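You operate a simulated robot arm through the tools that you are given. There is no shell and no other tool.

Carry out the task below with a simulated two-armed robot. There is one attempt and no reset: what you move stays moved.

Task
Drain the end basin, rinse its plug clean and plug it again.
Fine: rinse the drain plug at tap 9; tap off, no other tap run, no water left in the basin. What is to be rubbed or washed off counts as gone when no trace of it is left.
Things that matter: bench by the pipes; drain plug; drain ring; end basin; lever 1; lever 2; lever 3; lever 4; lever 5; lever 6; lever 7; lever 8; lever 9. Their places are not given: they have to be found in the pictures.

The check looks at the end state, three seconds after you hand in, the way a careful person would. Anything else that was tipped, shoved, dropped, spilled or broken makes it a failure.

Robot
Two 7-joint arms with three-finger grippers on one trunk that stands fixed in place. Base frame: the origin is at the foot of the trunk, x ahead of it, y to its left, z up. Units: m, degrees, N and s.
The left shoulder is at [0.069, 0.126, 1.208], the right one opposite. With the tool pointing down near the work surface each hand reaches from about 0.38 to 0.84 m from the base axis, measured 20 degrees to its own side. Payload 2.94 kg a hand.
The TCP of each hand is the grasp point between the finger pads, 0.03 m short of the fingertips. In the tool frame z runs along the fingers and y along their closing line. The gripper opens to 0.128 m. The gripper's body begins 0.093 m behind the TCP.
Orientation is told as [roll, pitch, yaw] about the base's x, y, z axes, in that order, counted from this pose: with the fingers straight down and closing along the base's y, the tool's x points along the base's -x, its y along +y and its z along -z.

Tools
- The arms move only by the tool servo_tool. It takes "left_commands", "right_commands" or both (then of equal length, played together; a hand with none holds still); each is a list of rows, each a list of 7 numbers: the shift along the base's x, y, z in units of 40 mm (1.0 is 40 mm), then the turn, a rotation vector about the base's x, y, z in units of 8 degrees (1.0 is 8 degrees), then the gripper command, from -1 (fully open) to 1 (shut), values between in proportion. In form: [[tx, ty, tz, rx, ry, rz, gripper], ...]. A call has 1 to 20 rows; each row shifts and turns the commanded pose from where the row before left it. A call with a number of a shift or a turn outside -1 to 1 is refused whole. A row lasts 0.2 s, in which the tool goes at most 0.05 m and 8.6 degrees; a call with a longer step from one row to the next is refused whole, and so is a gripper value outside its range. A pose out of reach is approached as far as the arm can. The call stops where the force on the tool passes 40 N (or 10 N more than at its start, if that is more) or the arm is blocked; 0.2 s more then pass. The fingers move at their own pace and stop on an object; they squeeze with about 43 N. The grip force told is the motor's: it shows also when the fingers shut on nothing. Time passes only in rows, and 0.2 s behind the last, so rows that do not move let the fingers close. It gives the time, the measured TCP pose, the force on the tool (base axes), the opening and the grip force at its end, in the units of the frame above (readings bear some noise), with the torque about the TCP (base axes, N m) and any sound that the robot's microphone picked up.
- Cameras (640 x 400 px; columns grow to the right, rows downward): "scene" is now at [0.1796, 0.0407, 1.385]; the picture's right is [0.36, -0.93, 0.00], its down [-0.46, -0.18, -0.87] and it looks along [0.81, 0.31, -0.49] (base axes); focal length 266 px, centre (320, 200). "left" rides on the left gripper at [0.069, 0.015, -0.12] in its tool frame; the picture's right is [-0.21, 0.98, 0.00], its down [-0.82, -0.18, -0.54] and it looks along [-0.53, -0.12, 0.84] (tool axes); focal length 251 px, centre (320, 200). "right" rides on the right gripper at [0.069, -0.015, -0.12] in its tool frame; the picture's right is [0.21, 0.98, 0.00], its down [-0.82, 0.18, -0.54] and it looks along [-0.53, 0.12, 0.84] (tool axes); focal length 251 px, centre (320, 200).
- camera(camera): a new picture of that camera. The clock stands still meanwhile.
- lift_body(by): slides the trunk up (or, below 0, down) by that many m; the arms and the scene camera ride with it, the base frame stays. It gives what a move gives, with no picture.
- turn_head(pan, tilt): turns the head with the scene camera to pan (to the left, within 80 degrees either way) and tilt (down, from -29 to 69), counted from straight ahead of the robot. It gives what a move gives.
- pixel_to_xyz(camera, pixels): for up to 12 pixels [column, row] of the newest picture of that camera ("zoom" is the newest enlarged one), the place [x, y, z] in the base frame of the surface seen there, good to about 0.003 m, but the place of the scene camera against the robot may be out by one fixed shift of up to 0.012 m in any direction. The clock stands still meanwhile.
- zoom(camera, box): a new picture of the part [left, top, right, bottom] of that camera's present view, enlarged. The clock stands still meanwhile.
- finish_job(): hands the job in; it is judged then, once.

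Leave the grippers open and the arms clear of the work at the hand-in unless told otherwise.

The tools are called as a command line: name --argument value ..., lists and objects as JSON in quotes. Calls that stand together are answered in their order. servo_tool: Moves the arms, as the interface text tells. Its arguments: {"type":"object","properties":{"left_commands":{"type":"array"},"right_commands":{"type":"array"}},"required":[]} The other tools are called the same way: lift_body (by) slides the trunk up or down; turn_head (pan, tilt) turns the head that bears the scene camera; camera (camera) takes a picture; pixel_to_xyz (camera, pixels) gives the place of the surface under pixels of a picture; zoom (camera, box) takes an enlarged picture of a part of a camera's view; finish_job () hands the job in.

At the start:

```text
clock: 0.0
left_eef_pos: [0.328, 0.2511, 1.2695]
left_tool_rot: [0.0, 0.1, 0.0]
left_ft_force: [-0.1, -0.2, 0.4]
left_torque: [-0.01, 0.0, -0.04]
left_gripper_width: 0.128
left_finger_force: 0.0
right_eef_pos: [0.4853, -0.0518, 1.2666]
right_tool_rot: [0.0, 0.0, -0.1]
right_ft_force: [-0.4, -0.8, 0.3]
right_torque: [0.02, -0.01, -0.01]
right_gripper_width: 0.1283
right_finger_force: 0.1
trunk travel left (down, up): [-0.425, 0.122]
head pan, tilt: [20.9, 29.6]
```

scene: 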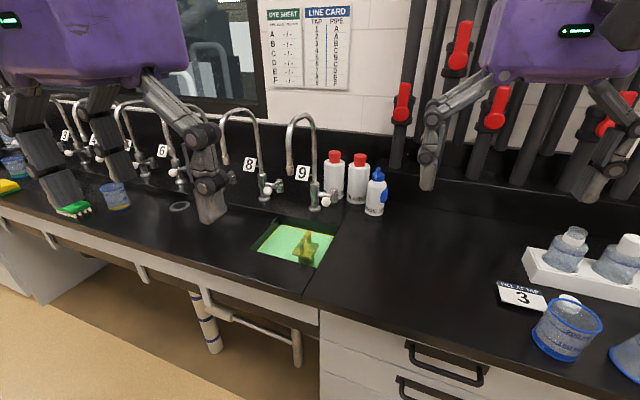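
right: 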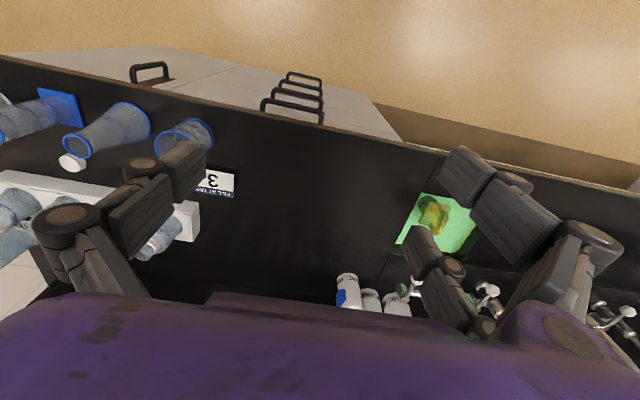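
left: 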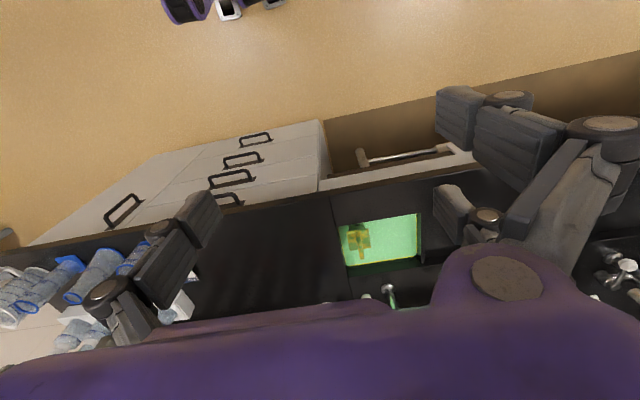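

I see a basin with green liquid at about (295,243) in the scene view, with a yellowish plug-like thing in it, tap 9 behind it at (310,180), and a line card and valves on the wall. I'll take enlarged views of the basin, the cards and the pipe levers.

zoom --camera "scene" --box '[220, 100, 400, 280]'

zoom --camera "scene" --box '[260, 0, 360, 100]'

zoom --camera "scene" --box '[370, 0, 640, 200]'

zoom --camera "left" --box '[300, 180, 460, 320]'

```text
2.22 times, centred on (310, 190) of scene
```

zoom: 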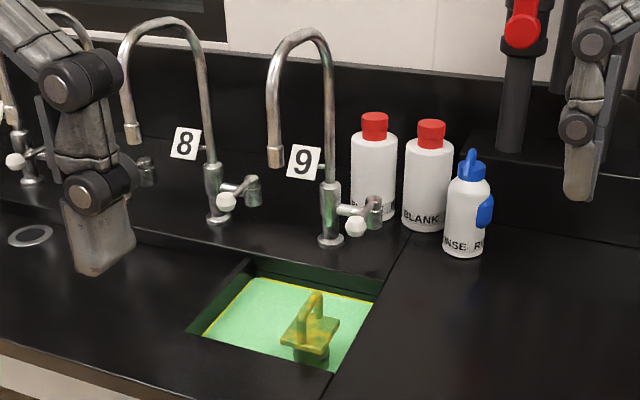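

```text
4.00 times, centred on (310, 50) of scene
```

zoom: 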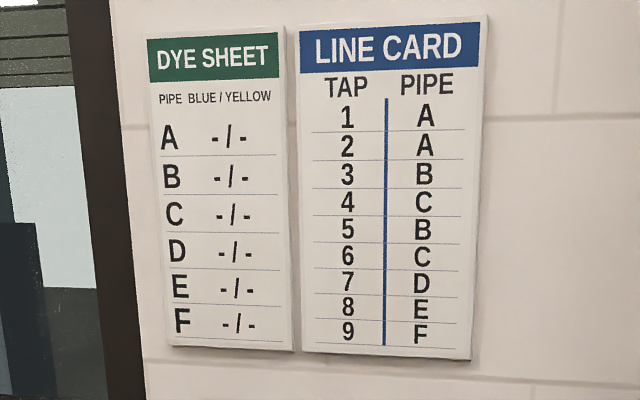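

```text
2.00 times, centred on (505, 100) of scene
```

zoom: 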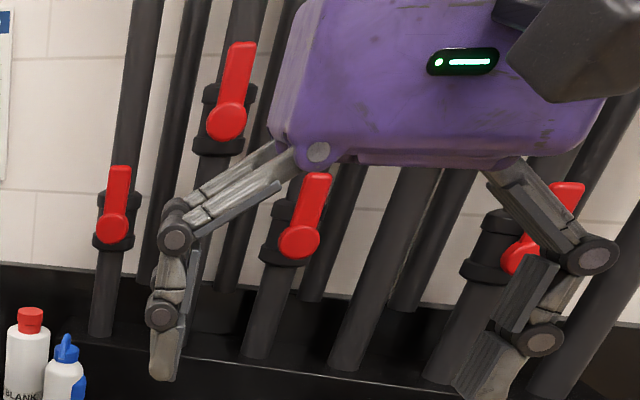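

```text
2.86 times, centred on (380, 250) of left
```

zoom: 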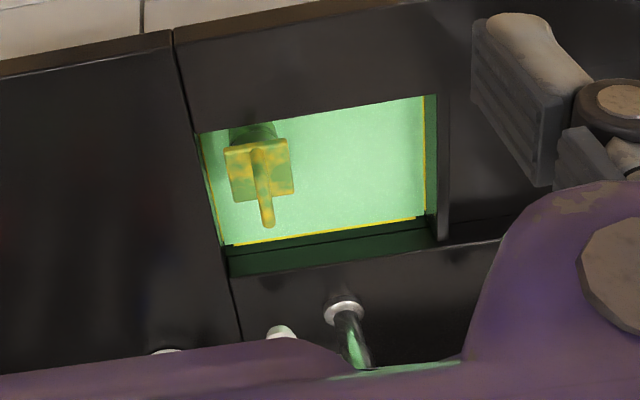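

The basin holds green water; the plug is a square-topped block with an arch handle, stained yellow. I'll read out positions in the zoom-out scene: basin corners, plug, tap 9 spout and lever.

pixel_to_xyz --camera "scene" --pixels '[[283, 218], [340, 234], [257, 250], [312, 268], [308, 236], [305, 247], [331, 196], [297, 174], [313, 206], [306, 115], [280, 243], [400, 250]]'

camera --camera "left"

pixel_to_xyz --camera "left" --pixels '[[341, 227], [417, 214], [422, 262], [346, 264], [358, 229], [364, 252], [355, 245], [368, 245], [390, 240], [386, 288], [396, 305], [300, 240]]'

```text
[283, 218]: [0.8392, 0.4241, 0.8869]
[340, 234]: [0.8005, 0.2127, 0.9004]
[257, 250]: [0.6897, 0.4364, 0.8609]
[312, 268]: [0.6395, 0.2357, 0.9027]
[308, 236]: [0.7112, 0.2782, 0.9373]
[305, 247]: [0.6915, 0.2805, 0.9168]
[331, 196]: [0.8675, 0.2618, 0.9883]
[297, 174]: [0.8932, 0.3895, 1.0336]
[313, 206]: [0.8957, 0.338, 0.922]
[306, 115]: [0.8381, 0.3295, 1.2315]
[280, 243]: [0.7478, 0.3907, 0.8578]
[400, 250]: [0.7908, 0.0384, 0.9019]
```

```text
taken
```

left: 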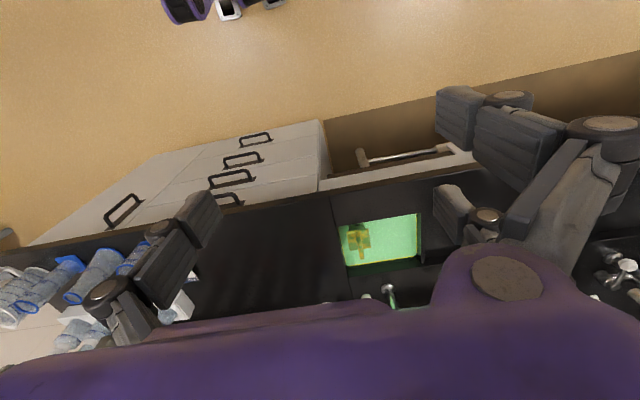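

```text
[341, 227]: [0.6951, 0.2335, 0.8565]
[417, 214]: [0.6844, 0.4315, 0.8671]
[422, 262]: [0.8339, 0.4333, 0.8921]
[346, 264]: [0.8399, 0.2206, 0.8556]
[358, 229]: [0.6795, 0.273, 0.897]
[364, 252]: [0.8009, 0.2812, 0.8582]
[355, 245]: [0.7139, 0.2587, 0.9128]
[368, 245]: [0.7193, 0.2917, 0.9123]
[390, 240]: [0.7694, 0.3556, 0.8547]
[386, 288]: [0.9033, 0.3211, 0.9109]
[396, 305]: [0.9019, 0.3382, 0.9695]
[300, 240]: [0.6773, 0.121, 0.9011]
```

The bench top reads z≈0.90, the water ≈0.857, the plug top plate ≈0.914 near (0.71,0.275). Now I'll look around by turning the head toward the left and right to see everything along the bench.

turn_head --pan 45 --tilt 25

camera --camera "scene"

turn_head --pan -25 --tilt 20

camera --camera "scene"

```text
clock: 0.9
left_eef_pos: [0.3285, 0.2515, 1.2689]
left_tool_rot: [0.0, 0.0, 0.0]
left_ft_force: [0.1, 0.3, -0.2]
left_torque: [-0.02, 0.02, -0.02]
left_gripper_width: 0.1278
left_finger_force: 0.0
right_eef_pos: [0.4852, -0.052, 1.2658]
right_tool_rot: [0.0, 0.0, 0.0]
right_ft_force: [-0.7, -0.1, -0.3]
right_torque: [0.0, -0.03, 0.02]
right_gripper_width: 0.128
right_finger_force: 0.1
trunk travel left (down, up): [-0.425, 0.122]
head pan, tilt: [45.0, 25.0]
```

```text
taken
```

scene: 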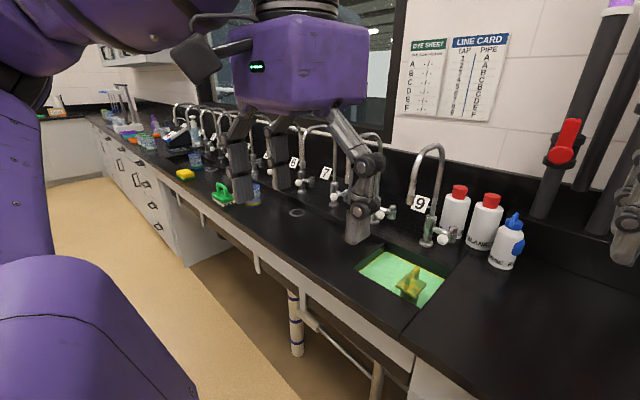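

```text
clock: 2.3
left_eef_pos: [0.3279, 0.2506, 1.2681]
left_tool_rot: [0.1, 0.1, 0.0]
left_ft_force: [-0.3, 0.0, 0.2]
left_torque: [0.01, -0.02, -0.02]
left_gripper_width: 0.1281
left_finger_force: 0.0
right_eef_pos: [0.485, -0.0528, 1.2661]
right_tool_rot: [0.1, -0.1, 0.0]
right_ft_force: [-0.6, 1.3, 0.4]
right_torque: [-0.02, -0.01, 0.0]
right_gripper_width: 0.1278
right_finger_force: 0.1
trunk travel left (down, up): [-0.425, 0.122]
head pan, tilt: [-25.0, 20.0]
```

```text
taken
```

scene: 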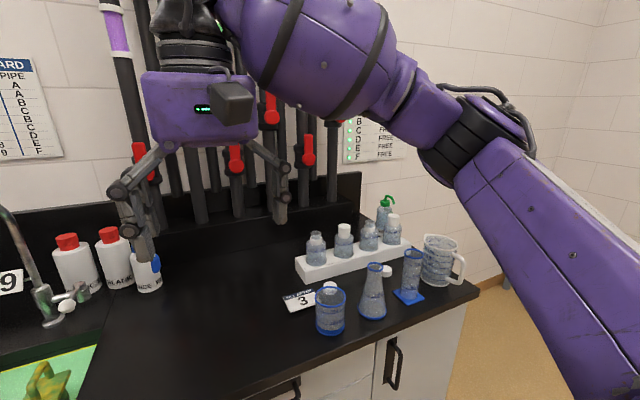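

There is a second card on the right wall with "FREE" entries. I'll turn back to the basin with a steeper tilt and zoom in on tap 9's lever and spout.

turn_head --pan 25 --tilt 35

zoom --camera "scene" --box '[280, 70, 400, 170]'

zoom --camera "scene" --box '[260, 150, 400, 270]'

camera --camera "scene"

```text
clock: 3.5
left_eef_pos: [0.3281, 0.2495, 1.2695]
left_tool_rot: [0.0, -0.1, 0.0]
left_ft_force: [0.1, -0.1, -1.3]
left_torque: [0.03, -0.01, -0.01]
left_gripper_width: 0.1279
left_finger_force: 0.0
right_eef_pos: [0.4836, -0.0536, 1.2666]
right_tool_rot: [0.0, -0.1, 0.1]
right_ft_force: [0.0, 0.2, 0.2]
right_torque: [0.0, 0.0, 0.03]
right_gripper_width: 0.128
right_finger_force: 0.0
trunk travel left (down, up): [-0.425, 0.122]
head pan, tilt: [25.0, 35.0]
```

```text
4.00 times, centred on (340, 120) of scene
```

zoom: 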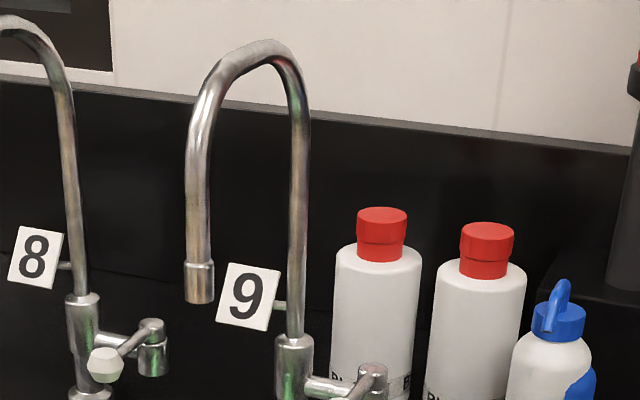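

```text
3.33 times, centred on (330, 210) of scene
```

zoom: 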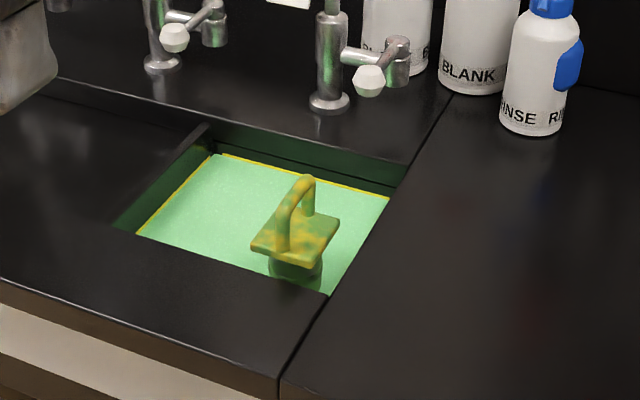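

```text
taken
```

scene: 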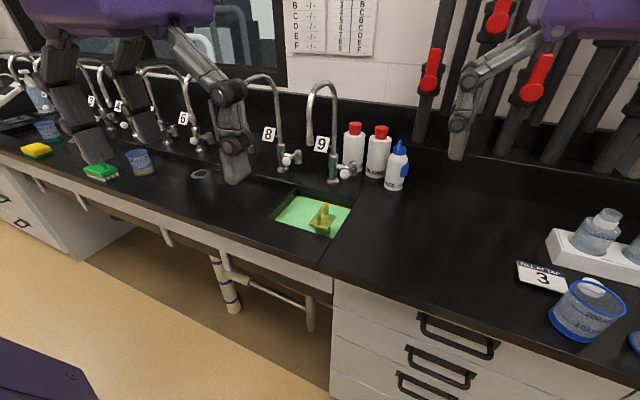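

The tap-9 lever is a white ball on a short arm running from a valve body to the right of the post (zoom (368,80) and (398,60)). I'll read points off this zoom and the spout tip off the scene picture.

zoom --camera "scene" --box '[260, 150, 400, 270]'

pixel_to_xyz --camera "zoom" --pixels '[[368, 80], [385, 58], [398, 45], [398, 75], [345, 55], [250, 242], [295, 263], [340, 225], [284, 240], [307, 180], [308, 205], [296, 270]]'

pixel_to_xyz --camera "scene" --pixels '[[310, 143], [310, 138], [309, 120], [322, 83], [334, 110], [333, 180], [294, 157]]'

zoom --camera "scene" --box '[300, 130, 380, 190]'

```text
3.33 times, centred on (330, 210) of scene
```

zoom: 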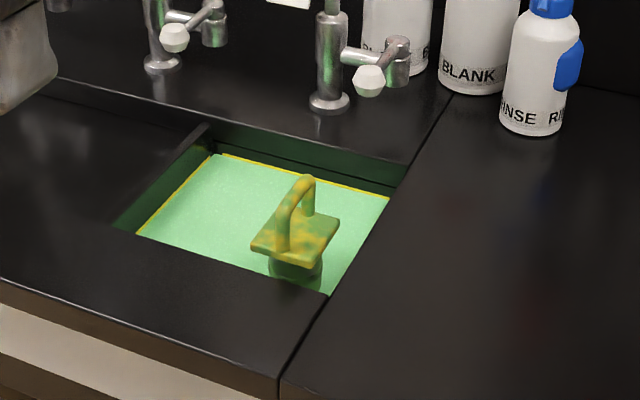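

```text
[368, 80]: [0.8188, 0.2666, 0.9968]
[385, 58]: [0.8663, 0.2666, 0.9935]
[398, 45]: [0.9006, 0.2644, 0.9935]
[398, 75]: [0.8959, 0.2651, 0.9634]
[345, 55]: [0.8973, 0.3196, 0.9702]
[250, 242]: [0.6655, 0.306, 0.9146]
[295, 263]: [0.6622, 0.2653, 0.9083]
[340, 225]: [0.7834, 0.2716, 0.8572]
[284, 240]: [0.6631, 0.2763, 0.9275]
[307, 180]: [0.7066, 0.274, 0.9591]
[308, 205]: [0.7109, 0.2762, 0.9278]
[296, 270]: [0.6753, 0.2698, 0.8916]
```

```text
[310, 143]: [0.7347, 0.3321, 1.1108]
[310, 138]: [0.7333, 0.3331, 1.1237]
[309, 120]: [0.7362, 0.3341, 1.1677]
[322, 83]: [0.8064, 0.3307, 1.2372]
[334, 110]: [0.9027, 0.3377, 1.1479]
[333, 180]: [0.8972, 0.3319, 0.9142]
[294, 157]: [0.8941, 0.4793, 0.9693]
```

```text
6.67 times, centred on (340, 160) of scene
```

zoom: 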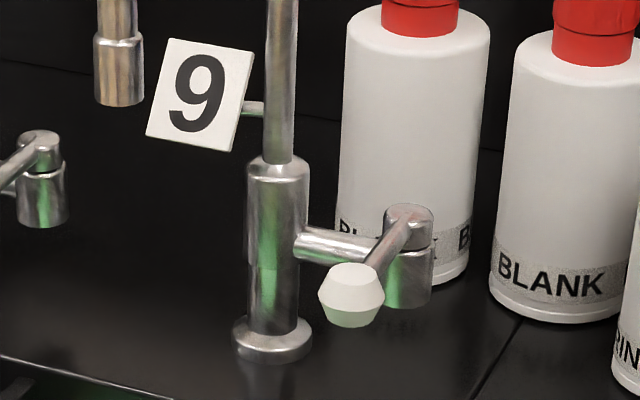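

The lever's pivot is at about (0.90,0.265) and its white knob at about (0.82,0.267,0.997), pointing toward me; the spout outlet is at about (0.74,0.333,1.105). Now I'll read where the bottles stand so I can stay clear of them.

pixel_to_xyz --camera "zoom" --pixels '[[410, 60], [400, 190], [460, 275], [570, 80], [555, 320], [600, 320], [345, 290], [410, 220], [408, 210], [118, 100], [118, 60], [270, 345]]'

pixel_to_xyz --camera "scene" --pixels '[[396, 170], [394, 188], [378, 175], [355, 130], [379, 130], [400, 147], [388, 180], [405, 180]]'

```text
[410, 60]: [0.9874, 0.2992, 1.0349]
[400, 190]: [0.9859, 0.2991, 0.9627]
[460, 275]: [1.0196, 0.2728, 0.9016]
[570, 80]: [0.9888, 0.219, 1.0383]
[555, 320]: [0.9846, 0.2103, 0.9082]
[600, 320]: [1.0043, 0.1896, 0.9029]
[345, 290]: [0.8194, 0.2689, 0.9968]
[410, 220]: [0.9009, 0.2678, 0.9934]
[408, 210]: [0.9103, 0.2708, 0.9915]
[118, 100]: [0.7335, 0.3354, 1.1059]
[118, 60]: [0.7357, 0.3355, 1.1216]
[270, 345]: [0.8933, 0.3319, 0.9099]
```

```text
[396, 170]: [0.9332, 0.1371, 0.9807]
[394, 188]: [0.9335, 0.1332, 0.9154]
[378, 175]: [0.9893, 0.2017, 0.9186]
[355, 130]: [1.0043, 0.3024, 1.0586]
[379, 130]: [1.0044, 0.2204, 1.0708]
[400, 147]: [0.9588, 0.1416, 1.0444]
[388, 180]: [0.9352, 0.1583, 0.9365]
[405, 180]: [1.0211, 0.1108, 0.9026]
```

Bottles stand at x≥0.93, clear of the lever swing if I stay in front of it. Next I move the left hand forward to about (0.60,0.275,1.08), tilted 30° forward, to look at the plug with the left camera.

servo_tool --left_commands '[[0.85, 0.075, -0.45, 0, -0.47, 0, -1], [0.85, 0.075, -0.45, 0, -0.47, 0, -1], [0.85, 0.075, -0.45, 0, -0.47, 0, -1], [0.85, 0.075, -0.45, 0, -0.47, 0, -1], [0.85, 0.075, -0.45, 0, -0.47, 0, -1], [0.85, 0.075, -0.45, 0, -0.47, 0, -1], [0.85, 0.075, -0.45, 0, -0.47, 0, -1], [0.85, 0.075, -0.45, 0, -0.47, 0, -1]]'

camera --camera "left"

camera --camera "scene"

```text
clock: 5.3
left_eef_pos: [0.6017, 0.2761, 1.1239]
left_tool_rot: [0.0, -30.2, 0.0]
left_ft_force: [-0.1, -0.4, -1.0]
left_torque: [0.07, 0.03, 0.01]
left_gripper_width: 0.1277
left_finger_force: 0.1
right_eef_pos: [0.4859, -0.0522, 1.265]
right_tool_rot: [-0.1, 0.1, 0.1]
right_ft_force: [0.9, 0.1, 0.0]
right_torque: [0.0, 0.04, 0.0]
right_gripper_width: 0.1279
right_finger_force: 0.0
trunk travel left (down, up): [-0.425, 0.122]
head pan, tilt: [25.0, 35.0]
```

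```text
taken
```

left: 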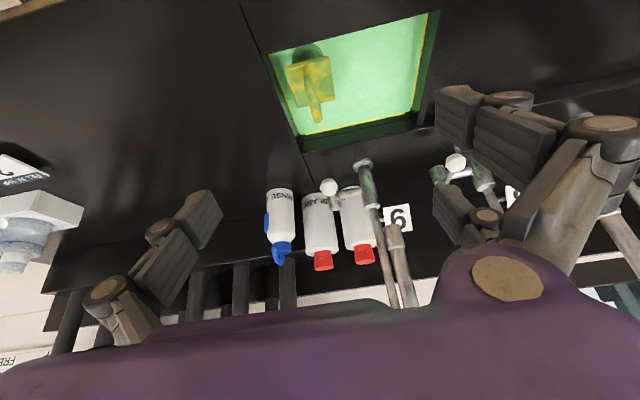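

```text
taken
```

scene: 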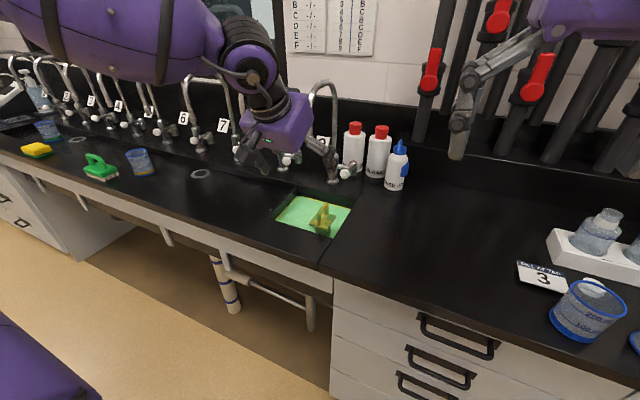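

The left camera now shows the plug at about (310,75) with its arch handle running down the picture to (316,122). I'll zoom and read it precisely with this arm-mounted camera.

zoom --camera "left" --box '[240, 0, 460, 160]'

pixel_to_xyz --camera "zoom" --pixels '[[135, 185], [255, 160], [150, 300], [262, 275], [190, 200], [210, 260], [222, 345], [225, 360], [200, 230], [160, 150], [400, 200], [210, 310]]'

pixel_to_xyz --camera "left" --pixels '[[328, 187], [346, 192], [392, 228], [365, 165], [399, 300], [372, 205], [283, 200], [320, 215], [200, 120]]'

```text
2.50 times, centred on (350, 80) of left
```

zoom: 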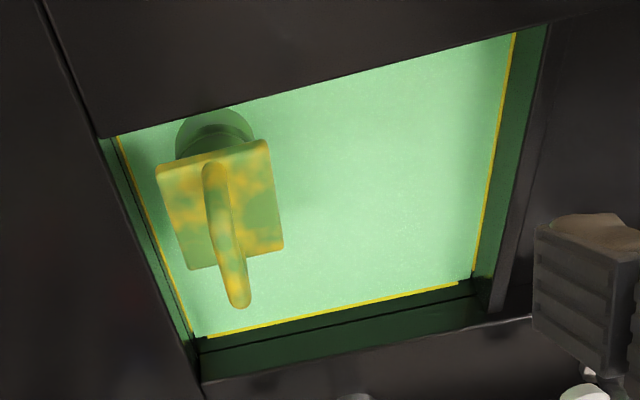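

```text
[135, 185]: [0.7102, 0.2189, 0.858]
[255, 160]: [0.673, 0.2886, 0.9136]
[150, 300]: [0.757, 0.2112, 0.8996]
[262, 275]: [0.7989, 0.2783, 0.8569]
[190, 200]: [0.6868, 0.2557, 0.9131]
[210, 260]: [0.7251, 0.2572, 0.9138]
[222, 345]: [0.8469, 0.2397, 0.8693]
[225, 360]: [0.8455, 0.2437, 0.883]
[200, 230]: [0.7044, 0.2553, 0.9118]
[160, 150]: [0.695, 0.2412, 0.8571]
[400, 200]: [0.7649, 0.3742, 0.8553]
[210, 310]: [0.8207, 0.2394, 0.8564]
```

```text
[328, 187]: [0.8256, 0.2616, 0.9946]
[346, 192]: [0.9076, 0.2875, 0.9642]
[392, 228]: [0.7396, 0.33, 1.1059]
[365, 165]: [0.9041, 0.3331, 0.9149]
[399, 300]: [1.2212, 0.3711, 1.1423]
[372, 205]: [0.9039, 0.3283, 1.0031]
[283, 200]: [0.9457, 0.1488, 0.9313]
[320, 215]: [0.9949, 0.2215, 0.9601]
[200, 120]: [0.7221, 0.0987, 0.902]
```

Comparing both cameras (spout and knob), the scene camera reads about 6 mm short in x and 5 mm high in y. I'll now read the plug's plate corners and the handle in the left zoom.

pixel_to_xyz --camera "zoom" --pixels '[[160, 172], [266, 145], [280, 245], [193, 266], [210, 170], [215, 185], [221, 215], [228, 250], [236, 285], [240, 303], [244, 268], [215, 128]]'

```text
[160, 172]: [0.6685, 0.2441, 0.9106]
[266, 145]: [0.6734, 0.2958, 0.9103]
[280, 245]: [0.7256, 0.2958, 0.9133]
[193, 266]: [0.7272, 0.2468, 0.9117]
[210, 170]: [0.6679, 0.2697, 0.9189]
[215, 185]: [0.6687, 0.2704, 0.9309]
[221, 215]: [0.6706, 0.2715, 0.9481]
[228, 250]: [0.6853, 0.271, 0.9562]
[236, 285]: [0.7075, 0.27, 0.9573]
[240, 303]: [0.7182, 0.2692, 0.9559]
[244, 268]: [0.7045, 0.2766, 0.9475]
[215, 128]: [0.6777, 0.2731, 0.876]
```

Plate spans x 0.668–0.727, y 0.243–0.296, top z 0.912; the arch lies in the x–z plane at y≈0.270 with its top at z≈0.957. I'll bring the left hand down along its fingers to about (0.697,0.270,0.948), part-open, and check before closing.

servo_tool --left_commands '[[0.38, -0.05, -0.74, 0, 0, 0, 0], [0.38, -0.05, -0.74, 0, 0, 0, 0], [0.38, -0.05, -0.74, 0, 0, 0, 0], [0.4, 0, -0.7, 0, 0, 0, 0], [0.4, 0, -0.7, 0, 0, 0, 0], [0.4, 0, -0.7, 0, 0, 0, 0], [0, 0, 0, 0, 0, 0, 0]]'

camera --camera "left"

zoom --camera "scene" --box '[260, 130, 400, 250]'

```text
clock: 6.9
left_eef_pos: [0.6927, 0.2685, 0.954]
left_tool_rot: [0.0, -30.2, -0.1]
left_ft_force: [-1.3, 0.1, 0.5]
left_torque: [-0.01, -0.03, -0.01]
left_gripper_width: 0.0641
left_finger_force: 0.0
right_eef_pos: [0.4853, -0.0528, 1.2669]
right_tool_rot: [0.0, 0.0, 0.0]
right_ft_force: [-0.6, 0.2, 0.3]
right_torque: [-0.05, -0.01, 0.03]
right_gripper_width: 0.1282
right_finger_force: 0.0
trunk travel left (down, up): [-0.425, 0.122]
head pan, tilt: [25.0, 35.0]
```

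```text
taken
```

left: 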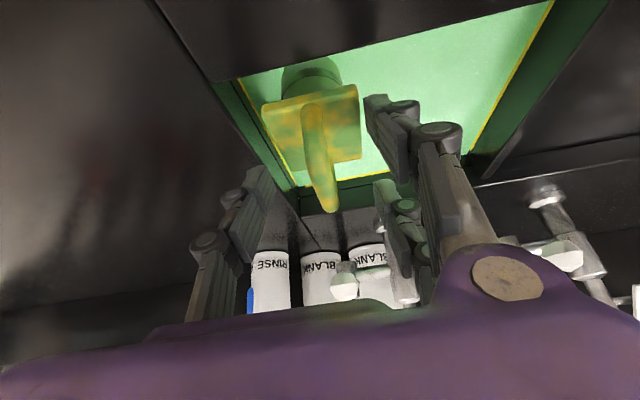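

```text
3.33 times, centred on (330, 190) of scene
```

zoom: 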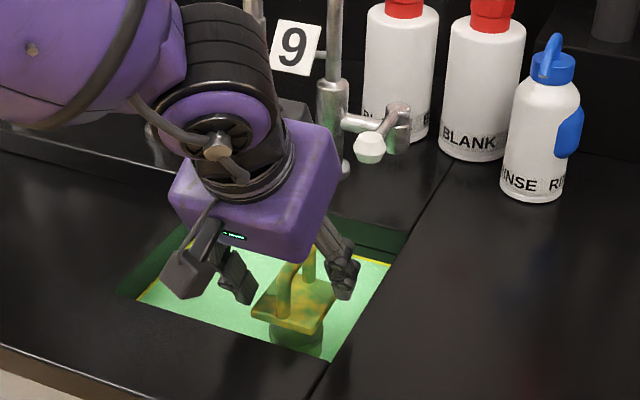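

The hand straddles the arch. I'll nudge the last few millimetres, then close on the handle.

servo_tool --left_commands '[[0.1, 0.03, -0.15, 0, 0, 0, 0], [0, 0, 0, 0, 0, 0, 1], [0, 0, 0, 0, 0, 0, 1], [0, 0, 0, 0, 0, 0, 1]]'

camera --camera "left"

zoom --camera "scene" --box '[260, 130, 400, 250]'

```text
clock: 7.9
left_eef_pos: [0.6955, 0.2748, 0.9444]
left_tool_rot: [0.3, -30.0, 0.2]
left_ft_force: [2.1, 20.2, 0.6]
left_torque: [2.34, -0.17, 0.14]
left_gripper_width: 0.0337
left_finger_force: 43.0
right_eef_pos: [0.4845, -0.0497, 1.2656]
right_tool_rot: [0.0, 0.0, 0.0]
right_ft_force: [-1.2, 0.3, 0.3]
right_torque: [-0.02, 0.02, 0.0]
right_gripper_width: 0.128
right_finger_force: 0.1
trunk travel left (down, up): [-0.425, 0.122]
head pan, tilt: [25.0, 35.0]
```

```text
taken
```

left: 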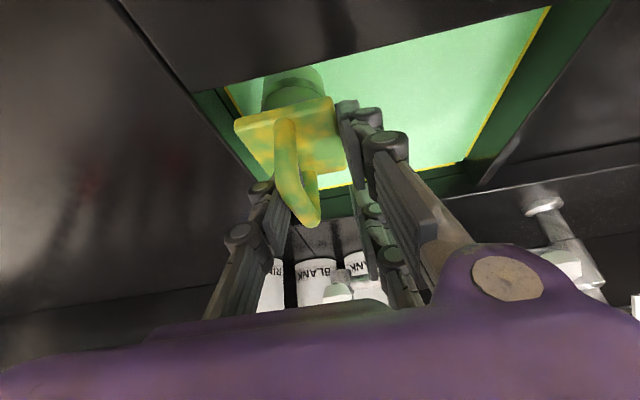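

```text
3.33 times, centred on (330, 190) of scene
```

zoom: 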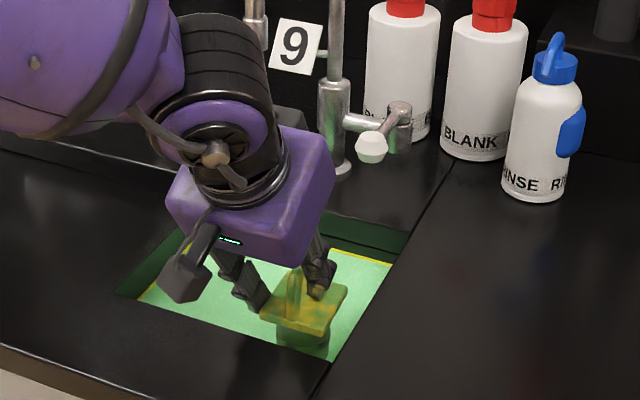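

The fingers stopped at 0.034 m with a 20 N sideways push: the +y fingertip has caught the plate's edge rather than the handle alone. I'll open again, rise 15 mm and look at where the plug stands now.

servo_tool --left_commands '[[0, 0, 0, 0, 0, 0, 0], [0, 0, 0, 0, 0, 0, 0], [-0.2, 0, 0.4, 0, 0, 0, 0], [0, 0, 0, 0, 0, 0, 0]]'

camera --camera "left"

zoom --camera "left" --box '[210, 60, 430, 220]'

pixel_to_xyz --camera "left" --pixels '[[270, 108], [350, 88], [300, 125], [312, 130], [320, 160], [328, 195], [332, 205], [340, 150], [310, 75], [290, 100]]'

```text
clock: 8.9
left_eef_pos: [0.6897, 0.2701, 0.9622]
left_tool_rot: [0.0, -30.1, 0.0]
left_ft_force: [0.0, 0.8, 0.0]
left_torque: [-0.02, 0.01, 0.01]
left_gripper_width: 0.0639
left_finger_force: 0.1
right_eef_pos: [0.4862, -0.0513, 1.2666]
right_tool_rot: [0.0, 0.0, 0.0]
right_ft_force: [-0.1, 0.3, -0.2]
right_torque: [0.0, 0.01, 0.03]
right_gripper_width: 0.1282
right_finger_force: 0.2
trunk travel left (down, up): [-0.425, 0.122]
head pan, tilt: [25.0, 35.0]
```

```text
taken
```

left: 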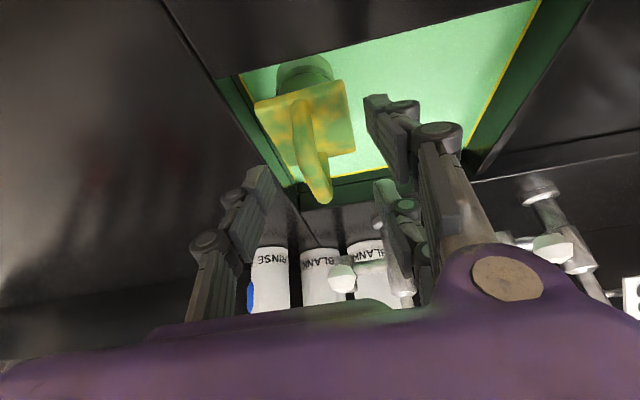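

```text
2.50 times, centred on (320, 140) of left
```

zoom: 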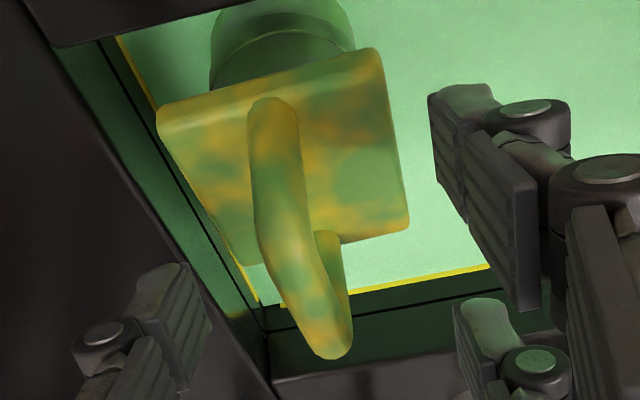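

```text
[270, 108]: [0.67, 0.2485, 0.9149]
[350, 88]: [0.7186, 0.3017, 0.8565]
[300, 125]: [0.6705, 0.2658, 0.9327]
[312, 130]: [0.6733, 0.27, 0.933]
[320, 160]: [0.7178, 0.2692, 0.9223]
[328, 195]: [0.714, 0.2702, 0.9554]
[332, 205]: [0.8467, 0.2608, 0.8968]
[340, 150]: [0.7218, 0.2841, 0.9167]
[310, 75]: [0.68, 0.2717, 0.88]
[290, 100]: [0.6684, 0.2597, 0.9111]
```

The plug is still seated, only yawed a few degrees; plate top reads 0.915. I'll regrasp higher, TCP at about (0.695,0.270,0.955), so the tips clear the plate.

servo_tool --left_commands '[[0.13, 0, -0.18, 0, 0, 0, 0], [0, 0, 0, 0, 0, 0, 0.6], [0, 0, 0, 0, 0, 0, 1], [0, 0, 0, 0, 0, 0, 1], [0, 0, 0, 0, 0, 0, 1]]'

camera --camera "left"

zoom --camera "scene" --box '[260, 130, 400, 250]'

```text
clock: 10.1
left_eef_pos: [0.6927, 0.2751, 0.9542]
left_tool_rot: [0.2, -29.8, 0.2]
left_ft_force: [-3.4, 16.3, -2.2]
left_torque: [2.2, 0.58, -0.02]
left_gripper_width: 0.0324
left_finger_force: 42.6
right_eef_pos: [0.4852, -0.0498, 1.2661]
right_tool_rot: [-0.1, 0.0, -0.1]
right_ft_force: [0.0, -0.7, 0.9]
right_torque: [0.01, 0.0, -0.03]
right_gripper_width: 0.1279
right_finger_force: 0.1
trunk travel left (down, up): [-0.425, 0.122]
head pan, tilt: [25.0, 35.0]
```

```text
taken
```

left: 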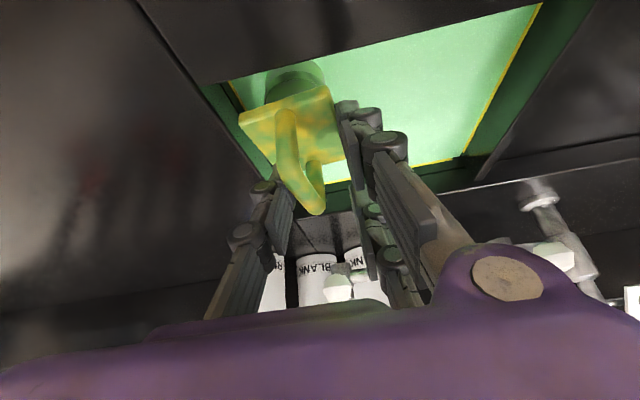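

```text
3.33 times, centred on (330, 190) of scene
```

zoom: 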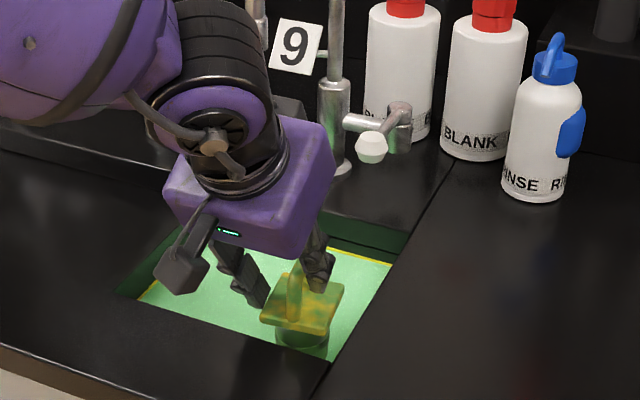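

Still stopped at 0.032 m with the couple showing the +y tip low on the plate and the −y finger high on the handle. I'll zoom in from both cameras to understand the contact.

zoom --camera "left" --box '[210, 70, 430, 230]'

pixel_to_xyz --camera "zoom" --pixels '[[85, 145], [300, 50], [335, 230], [190, 270], [180, 110], [205, 240], [265, 345], [310, 90], [325, 85], [345, 110], [140, 290], [170, 330]]'

zoom --camera "scene" --box '[295, 180, 365, 240]'

pixel_to_xyz --camera "zoom" --pixels '[[250, 200], [350, 130], [330, 300], [150, 260], [200, 150], [180, 190], [330, 170], [300, 100]]'

```text
2.50 times, centred on (320, 150) of left
```

zoom: 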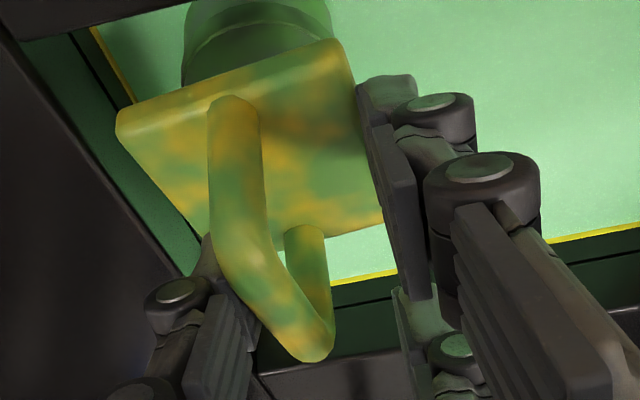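

```text
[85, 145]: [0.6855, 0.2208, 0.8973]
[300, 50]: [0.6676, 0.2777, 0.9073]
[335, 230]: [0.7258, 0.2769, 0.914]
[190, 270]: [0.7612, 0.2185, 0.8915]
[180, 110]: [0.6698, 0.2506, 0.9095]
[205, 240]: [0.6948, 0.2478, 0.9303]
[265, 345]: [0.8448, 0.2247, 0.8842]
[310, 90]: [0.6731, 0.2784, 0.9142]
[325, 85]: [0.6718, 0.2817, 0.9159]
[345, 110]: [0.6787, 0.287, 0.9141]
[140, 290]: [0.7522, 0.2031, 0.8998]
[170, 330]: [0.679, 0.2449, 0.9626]
```

```text
6.67 times, centred on (330, 210) of scene
```

zoom: 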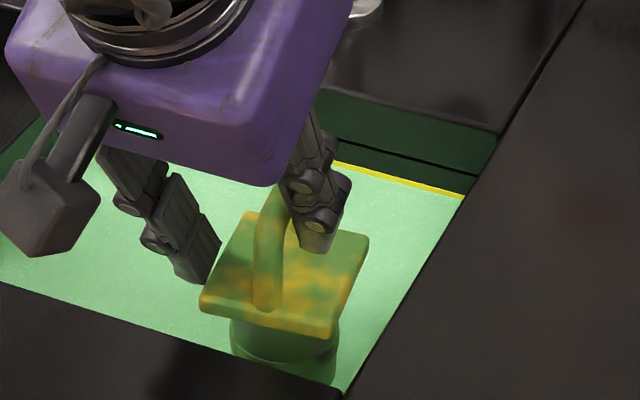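

```text
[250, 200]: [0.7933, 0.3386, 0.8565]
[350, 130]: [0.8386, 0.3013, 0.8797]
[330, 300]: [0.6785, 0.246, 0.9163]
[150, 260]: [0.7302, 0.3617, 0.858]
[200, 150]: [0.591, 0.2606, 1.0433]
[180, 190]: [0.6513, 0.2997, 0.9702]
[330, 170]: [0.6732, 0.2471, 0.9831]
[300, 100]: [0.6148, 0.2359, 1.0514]
```

I'll read the depth of the fingertips themselves in the left picture, and the plate beside them.

pixel_to_xyz --camera "left" --pixels '[[346, 104], [339, 110], [345, 125], [352, 150], [358, 180], [350, 103], [275, 170], [270, 195], [285, 200], [262, 186], [315, 205], [283, 120]]'

zoom --camera "scene" --box '[295, 180, 365, 240]'

pixel_to_xyz --camera "zoom" --pixels '[[195, 270], [185, 245], [210, 240], [315, 245], [315, 225], [325, 205], [270, 210], [265, 250], [225, 260], [345, 260], [280, 290], [215, 295]]'

```text
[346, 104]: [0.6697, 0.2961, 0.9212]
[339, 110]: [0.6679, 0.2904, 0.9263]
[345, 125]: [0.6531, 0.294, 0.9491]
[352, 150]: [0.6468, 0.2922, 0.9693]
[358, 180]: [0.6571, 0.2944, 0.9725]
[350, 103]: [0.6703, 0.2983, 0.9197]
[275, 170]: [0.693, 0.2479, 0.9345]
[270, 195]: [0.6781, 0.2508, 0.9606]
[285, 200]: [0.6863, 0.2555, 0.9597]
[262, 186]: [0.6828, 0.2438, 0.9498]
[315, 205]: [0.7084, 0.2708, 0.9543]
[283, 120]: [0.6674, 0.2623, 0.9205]
```

```text
6.67 times, centred on (330, 210) of scene
```

zoom: 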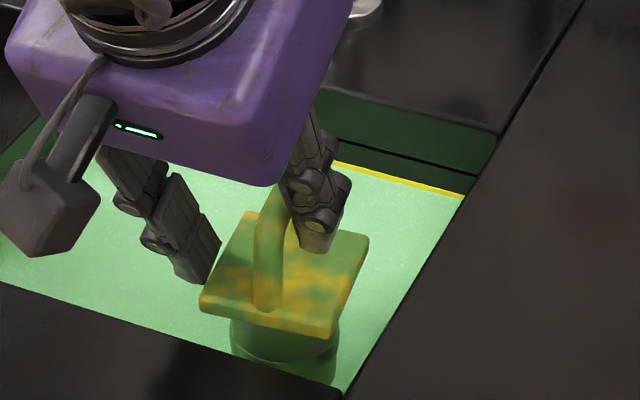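

```text
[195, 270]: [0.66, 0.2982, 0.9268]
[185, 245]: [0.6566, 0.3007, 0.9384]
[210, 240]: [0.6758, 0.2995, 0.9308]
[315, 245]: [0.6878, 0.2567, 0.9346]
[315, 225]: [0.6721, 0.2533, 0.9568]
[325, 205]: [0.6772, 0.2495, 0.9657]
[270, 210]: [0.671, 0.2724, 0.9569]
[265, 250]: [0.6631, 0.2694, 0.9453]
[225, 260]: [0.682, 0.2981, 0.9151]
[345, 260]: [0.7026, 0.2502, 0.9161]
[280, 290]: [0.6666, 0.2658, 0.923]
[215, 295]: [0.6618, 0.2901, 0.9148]
```

The readings fit the +y fingertip catching the plate edge (plate at z≈0.915, y≈0.292). I'll open, rise 13 mm more and close on just the top bar of the arch.

servo_tool --left_commands '[[0, 0, 0, 0, 0, 0, 0], [0, 0, 0.32, 0, 0, 0, 0], [0, 0, 0, 0, 0, 0, 0.4], [0, 0, 0, 0, 0, 0, 0.6], [0, 0, 0, 0, 0, 0, 0.6]]'

zoom --camera "left" --box '[210, 70, 430, 230]'

zoom --camera "scene" --box '[295, 180, 365, 240]'

```text
clock: 11.3
left_eef_pos: [0.6938, 0.2692, 0.9684]
left_tool_rot: [0.1, -30.1, 0.0]
left_ft_force: [0.2, -0.3, 0.2]
left_torque: [-0.01, -0.01, 0.0]
left_gripper_width: 0.0258
left_finger_force: 0.1
right_eef_pos: [0.4835, -0.0523, 1.2667]
right_tool_rot: [0.0, 0.1, 0.1]
right_ft_force: [-0.4, -0.5, -0.1]
right_torque: [0.0, -0.01, 0.01]
right_gripper_width: 0.1278
right_finger_force: 0.2
trunk travel left (down, up): [-0.425, 0.122]
head pan, tilt: [25.0, 35.0]
```

```text
2.50 times, centred on (320, 150) of left
```

zoom: 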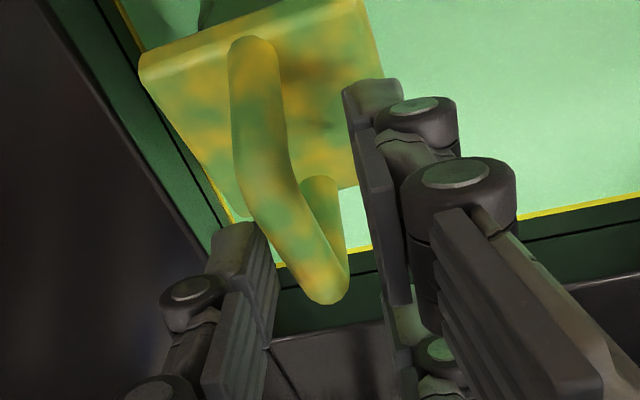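

```text
6.67 times, centred on (330, 210) of scene
```

zoom: 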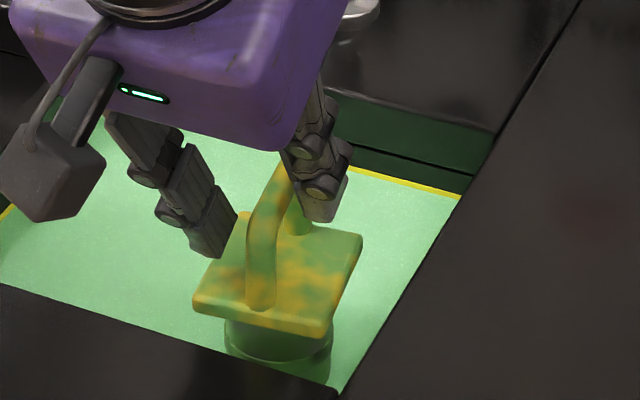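

Now the fingers went past the plate edge (opening 0.026, no force). Closing fully on the bar.

servo_tool --left_commands '[[0, 0, 0, 0, 0, 0, 1], [0, 0, 0, 0, 0, 0, 1], [0, 0, 0, 0, 0, 0, 1]]'

zoom --camera "left" --box '[210, 70, 430, 230]'

zoom --camera "scene" --box '[295, 180, 365, 240]'

```text
clock: 12.1
left_eef_pos: [0.6948, 0.2695, 0.9681]
left_tool_rot: [0.0, -30.1, -0.1]
left_ft_force: [1.8, -0.9, 0.2]
left_torque: [0.11, -0.14, -0.03]
left_gripper_width: 0.0087
left_finger_force: 36.1
right_eef_pos: [0.4857, -0.0524, 1.2667]
right_tool_rot: [0.1, 0.0, 0.1]
right_ft_force: [-0.4, 0.1, -0.3]
right_torque: [-0.02, 0.04, -0.01]
right_gripper_width: 0.1279
right_finger_force: 0.1
trunk travel left (down, up): [-0.425, 0.122]
head pan, tilt: [25.0, 35.0]
```

```text
2.50 times, centred on (320, 150) of left
```

zoom: 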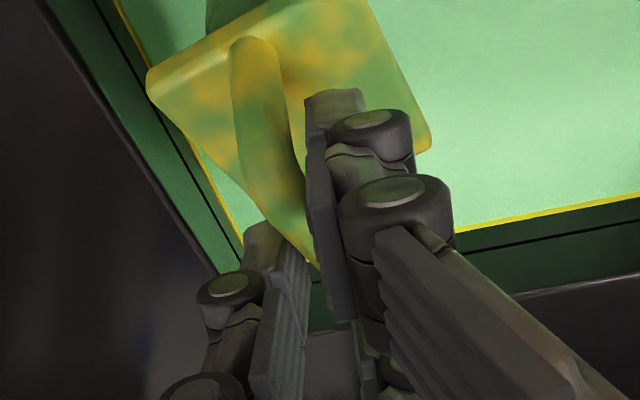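

```text
6.67 times, centred on (330, 210) of scene
```

zoom: 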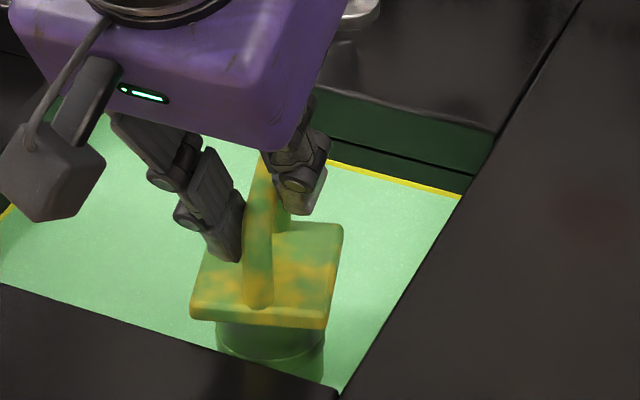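

Grip is on the bar: opening 0.0087 m, ~36 N. Now I lift the plug straight up by 40 mm in small steps and look.

servo_tool --left_commands '[[0, 0, 0.25, 0, 0, 0, 1], [0, 0, 0.25, 0, 0, 0, 1], [0, 0, 0.25, 0, 0, 0, 1], [0, 0, 0.25, 0, 0, 0, 1], [0, 0, 0, 0, 0, 0, 1]]'

zoom --camera "scene" --box '[260, 130, 400, 250]'

zoom --camera "left" --box '[210, 40, 430, 200]'

```text
clock: 13.3
left_eef_pos: [0.6964, 0.2695, 1.0076]
left_tool_rot: [0.0, -29.9, 0.0]
left_ft_force: [-0.1, 0.1, -2.2]
left_torque: [-0.02, 0.0, 0.01]
left_gripper_width: 0.0082
left_finger_force: 36.2
right_eef_pos: [0.4863, -0.0508, 1.2667]
right_tool_rot: [0.0, 0.0, 0.2]
right_ft_force: [0.6, 0.3, -0.9]
right_torque: [0.01, 0.03, 0.01]
right_gripper_width: 0.128
right_finger_force: 0.2
trunk travel left (down, up): [-0.425, 0.122]
head pan, tilt: [25.0, 35.0]
```

```text
3.33 times, centred on (330, 190) of scene
```

zoom: 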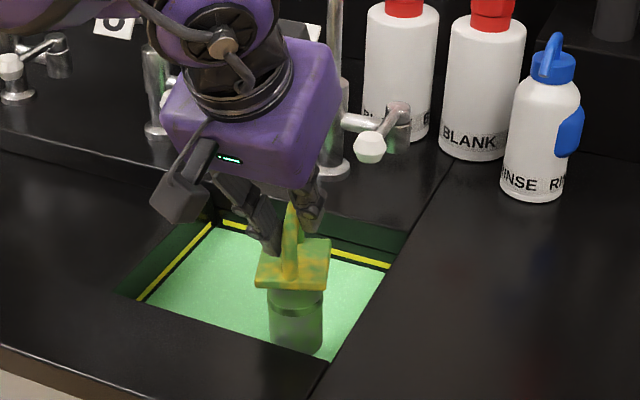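

```text
2.50 times, centred on (320, 120) of left
```

zoom: 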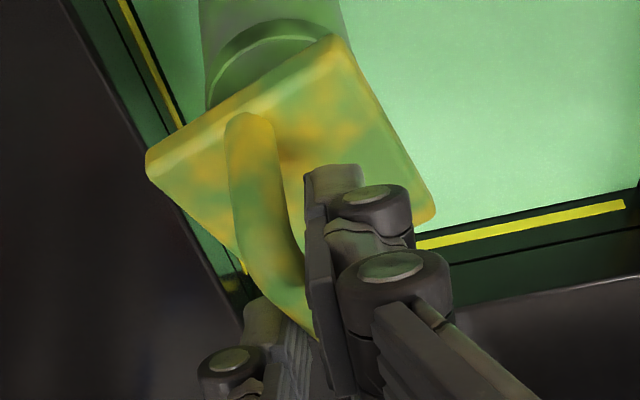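

The plug is out and the water level is falling (the marked line is now above it). I'll lift another 40 mm, wait for it to drain, and look.

servo_tool --left_commands '[[0, 0, 0.25, 0, 0, 0, 1], [0, 0, 0.25, 0, 0, 0, 1], [0, 0, 0.25, 0, 0, 0, 1], [0, 0, 0.25, 0, 0, 0, 1], [0, 0, 0, 0, 0, 0, 1], [0, 0, 0, 0, 0, 0, 1], [0, 0, 0, 0, 0, 0, 1], [0, 0, 0, 0, 0, 0, 1], [0, 0, 0, 0, 0, 0, 1], [0, 0, 0, 0, 0, 0, 1], [0, 0, 0, 0, 0, 0, 1], [0, 0, 0, 0, 0, 0, 1]]'

zoom --camera "scene" --box '[260, 110, 400, 250]'

camera --camera "left"

```text
clock: 15.9
left_eef_pos: [0.695, 0.2714, 1.0471]
left_tool_rot: [0.1, -30.1, 0.0]
left_ft_force: [-0.1, -0.2, -2.8]
left_torque: [-0.02, 0.02, 0.0]
left_gripper_width: 0.0077
left_finger_force: 35.5
right_eef_pos: [0.4861, -0.0521, 1.2673]
right_tool_rot: [0.0, -0.1, 0.0]
right_ft_force: [-0.4, 0.2, 0.8]
right_torque: [-0.03, 0.01, 0.03]
right_gripper_width: 0.1279
right_finger_force: 0.0
trunk travel left (down, up): [-0.425, 0.122]
head pan, tilt: [25.0, 35.0]
```

```text
2.86 times, centred on (330, 180) of scene
```

zoom: 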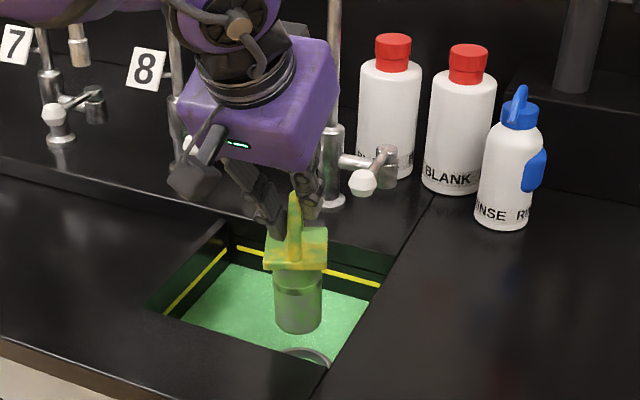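

```text
taken
```

left: 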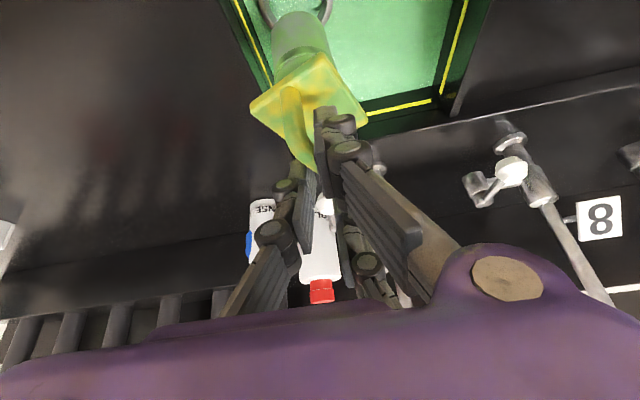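

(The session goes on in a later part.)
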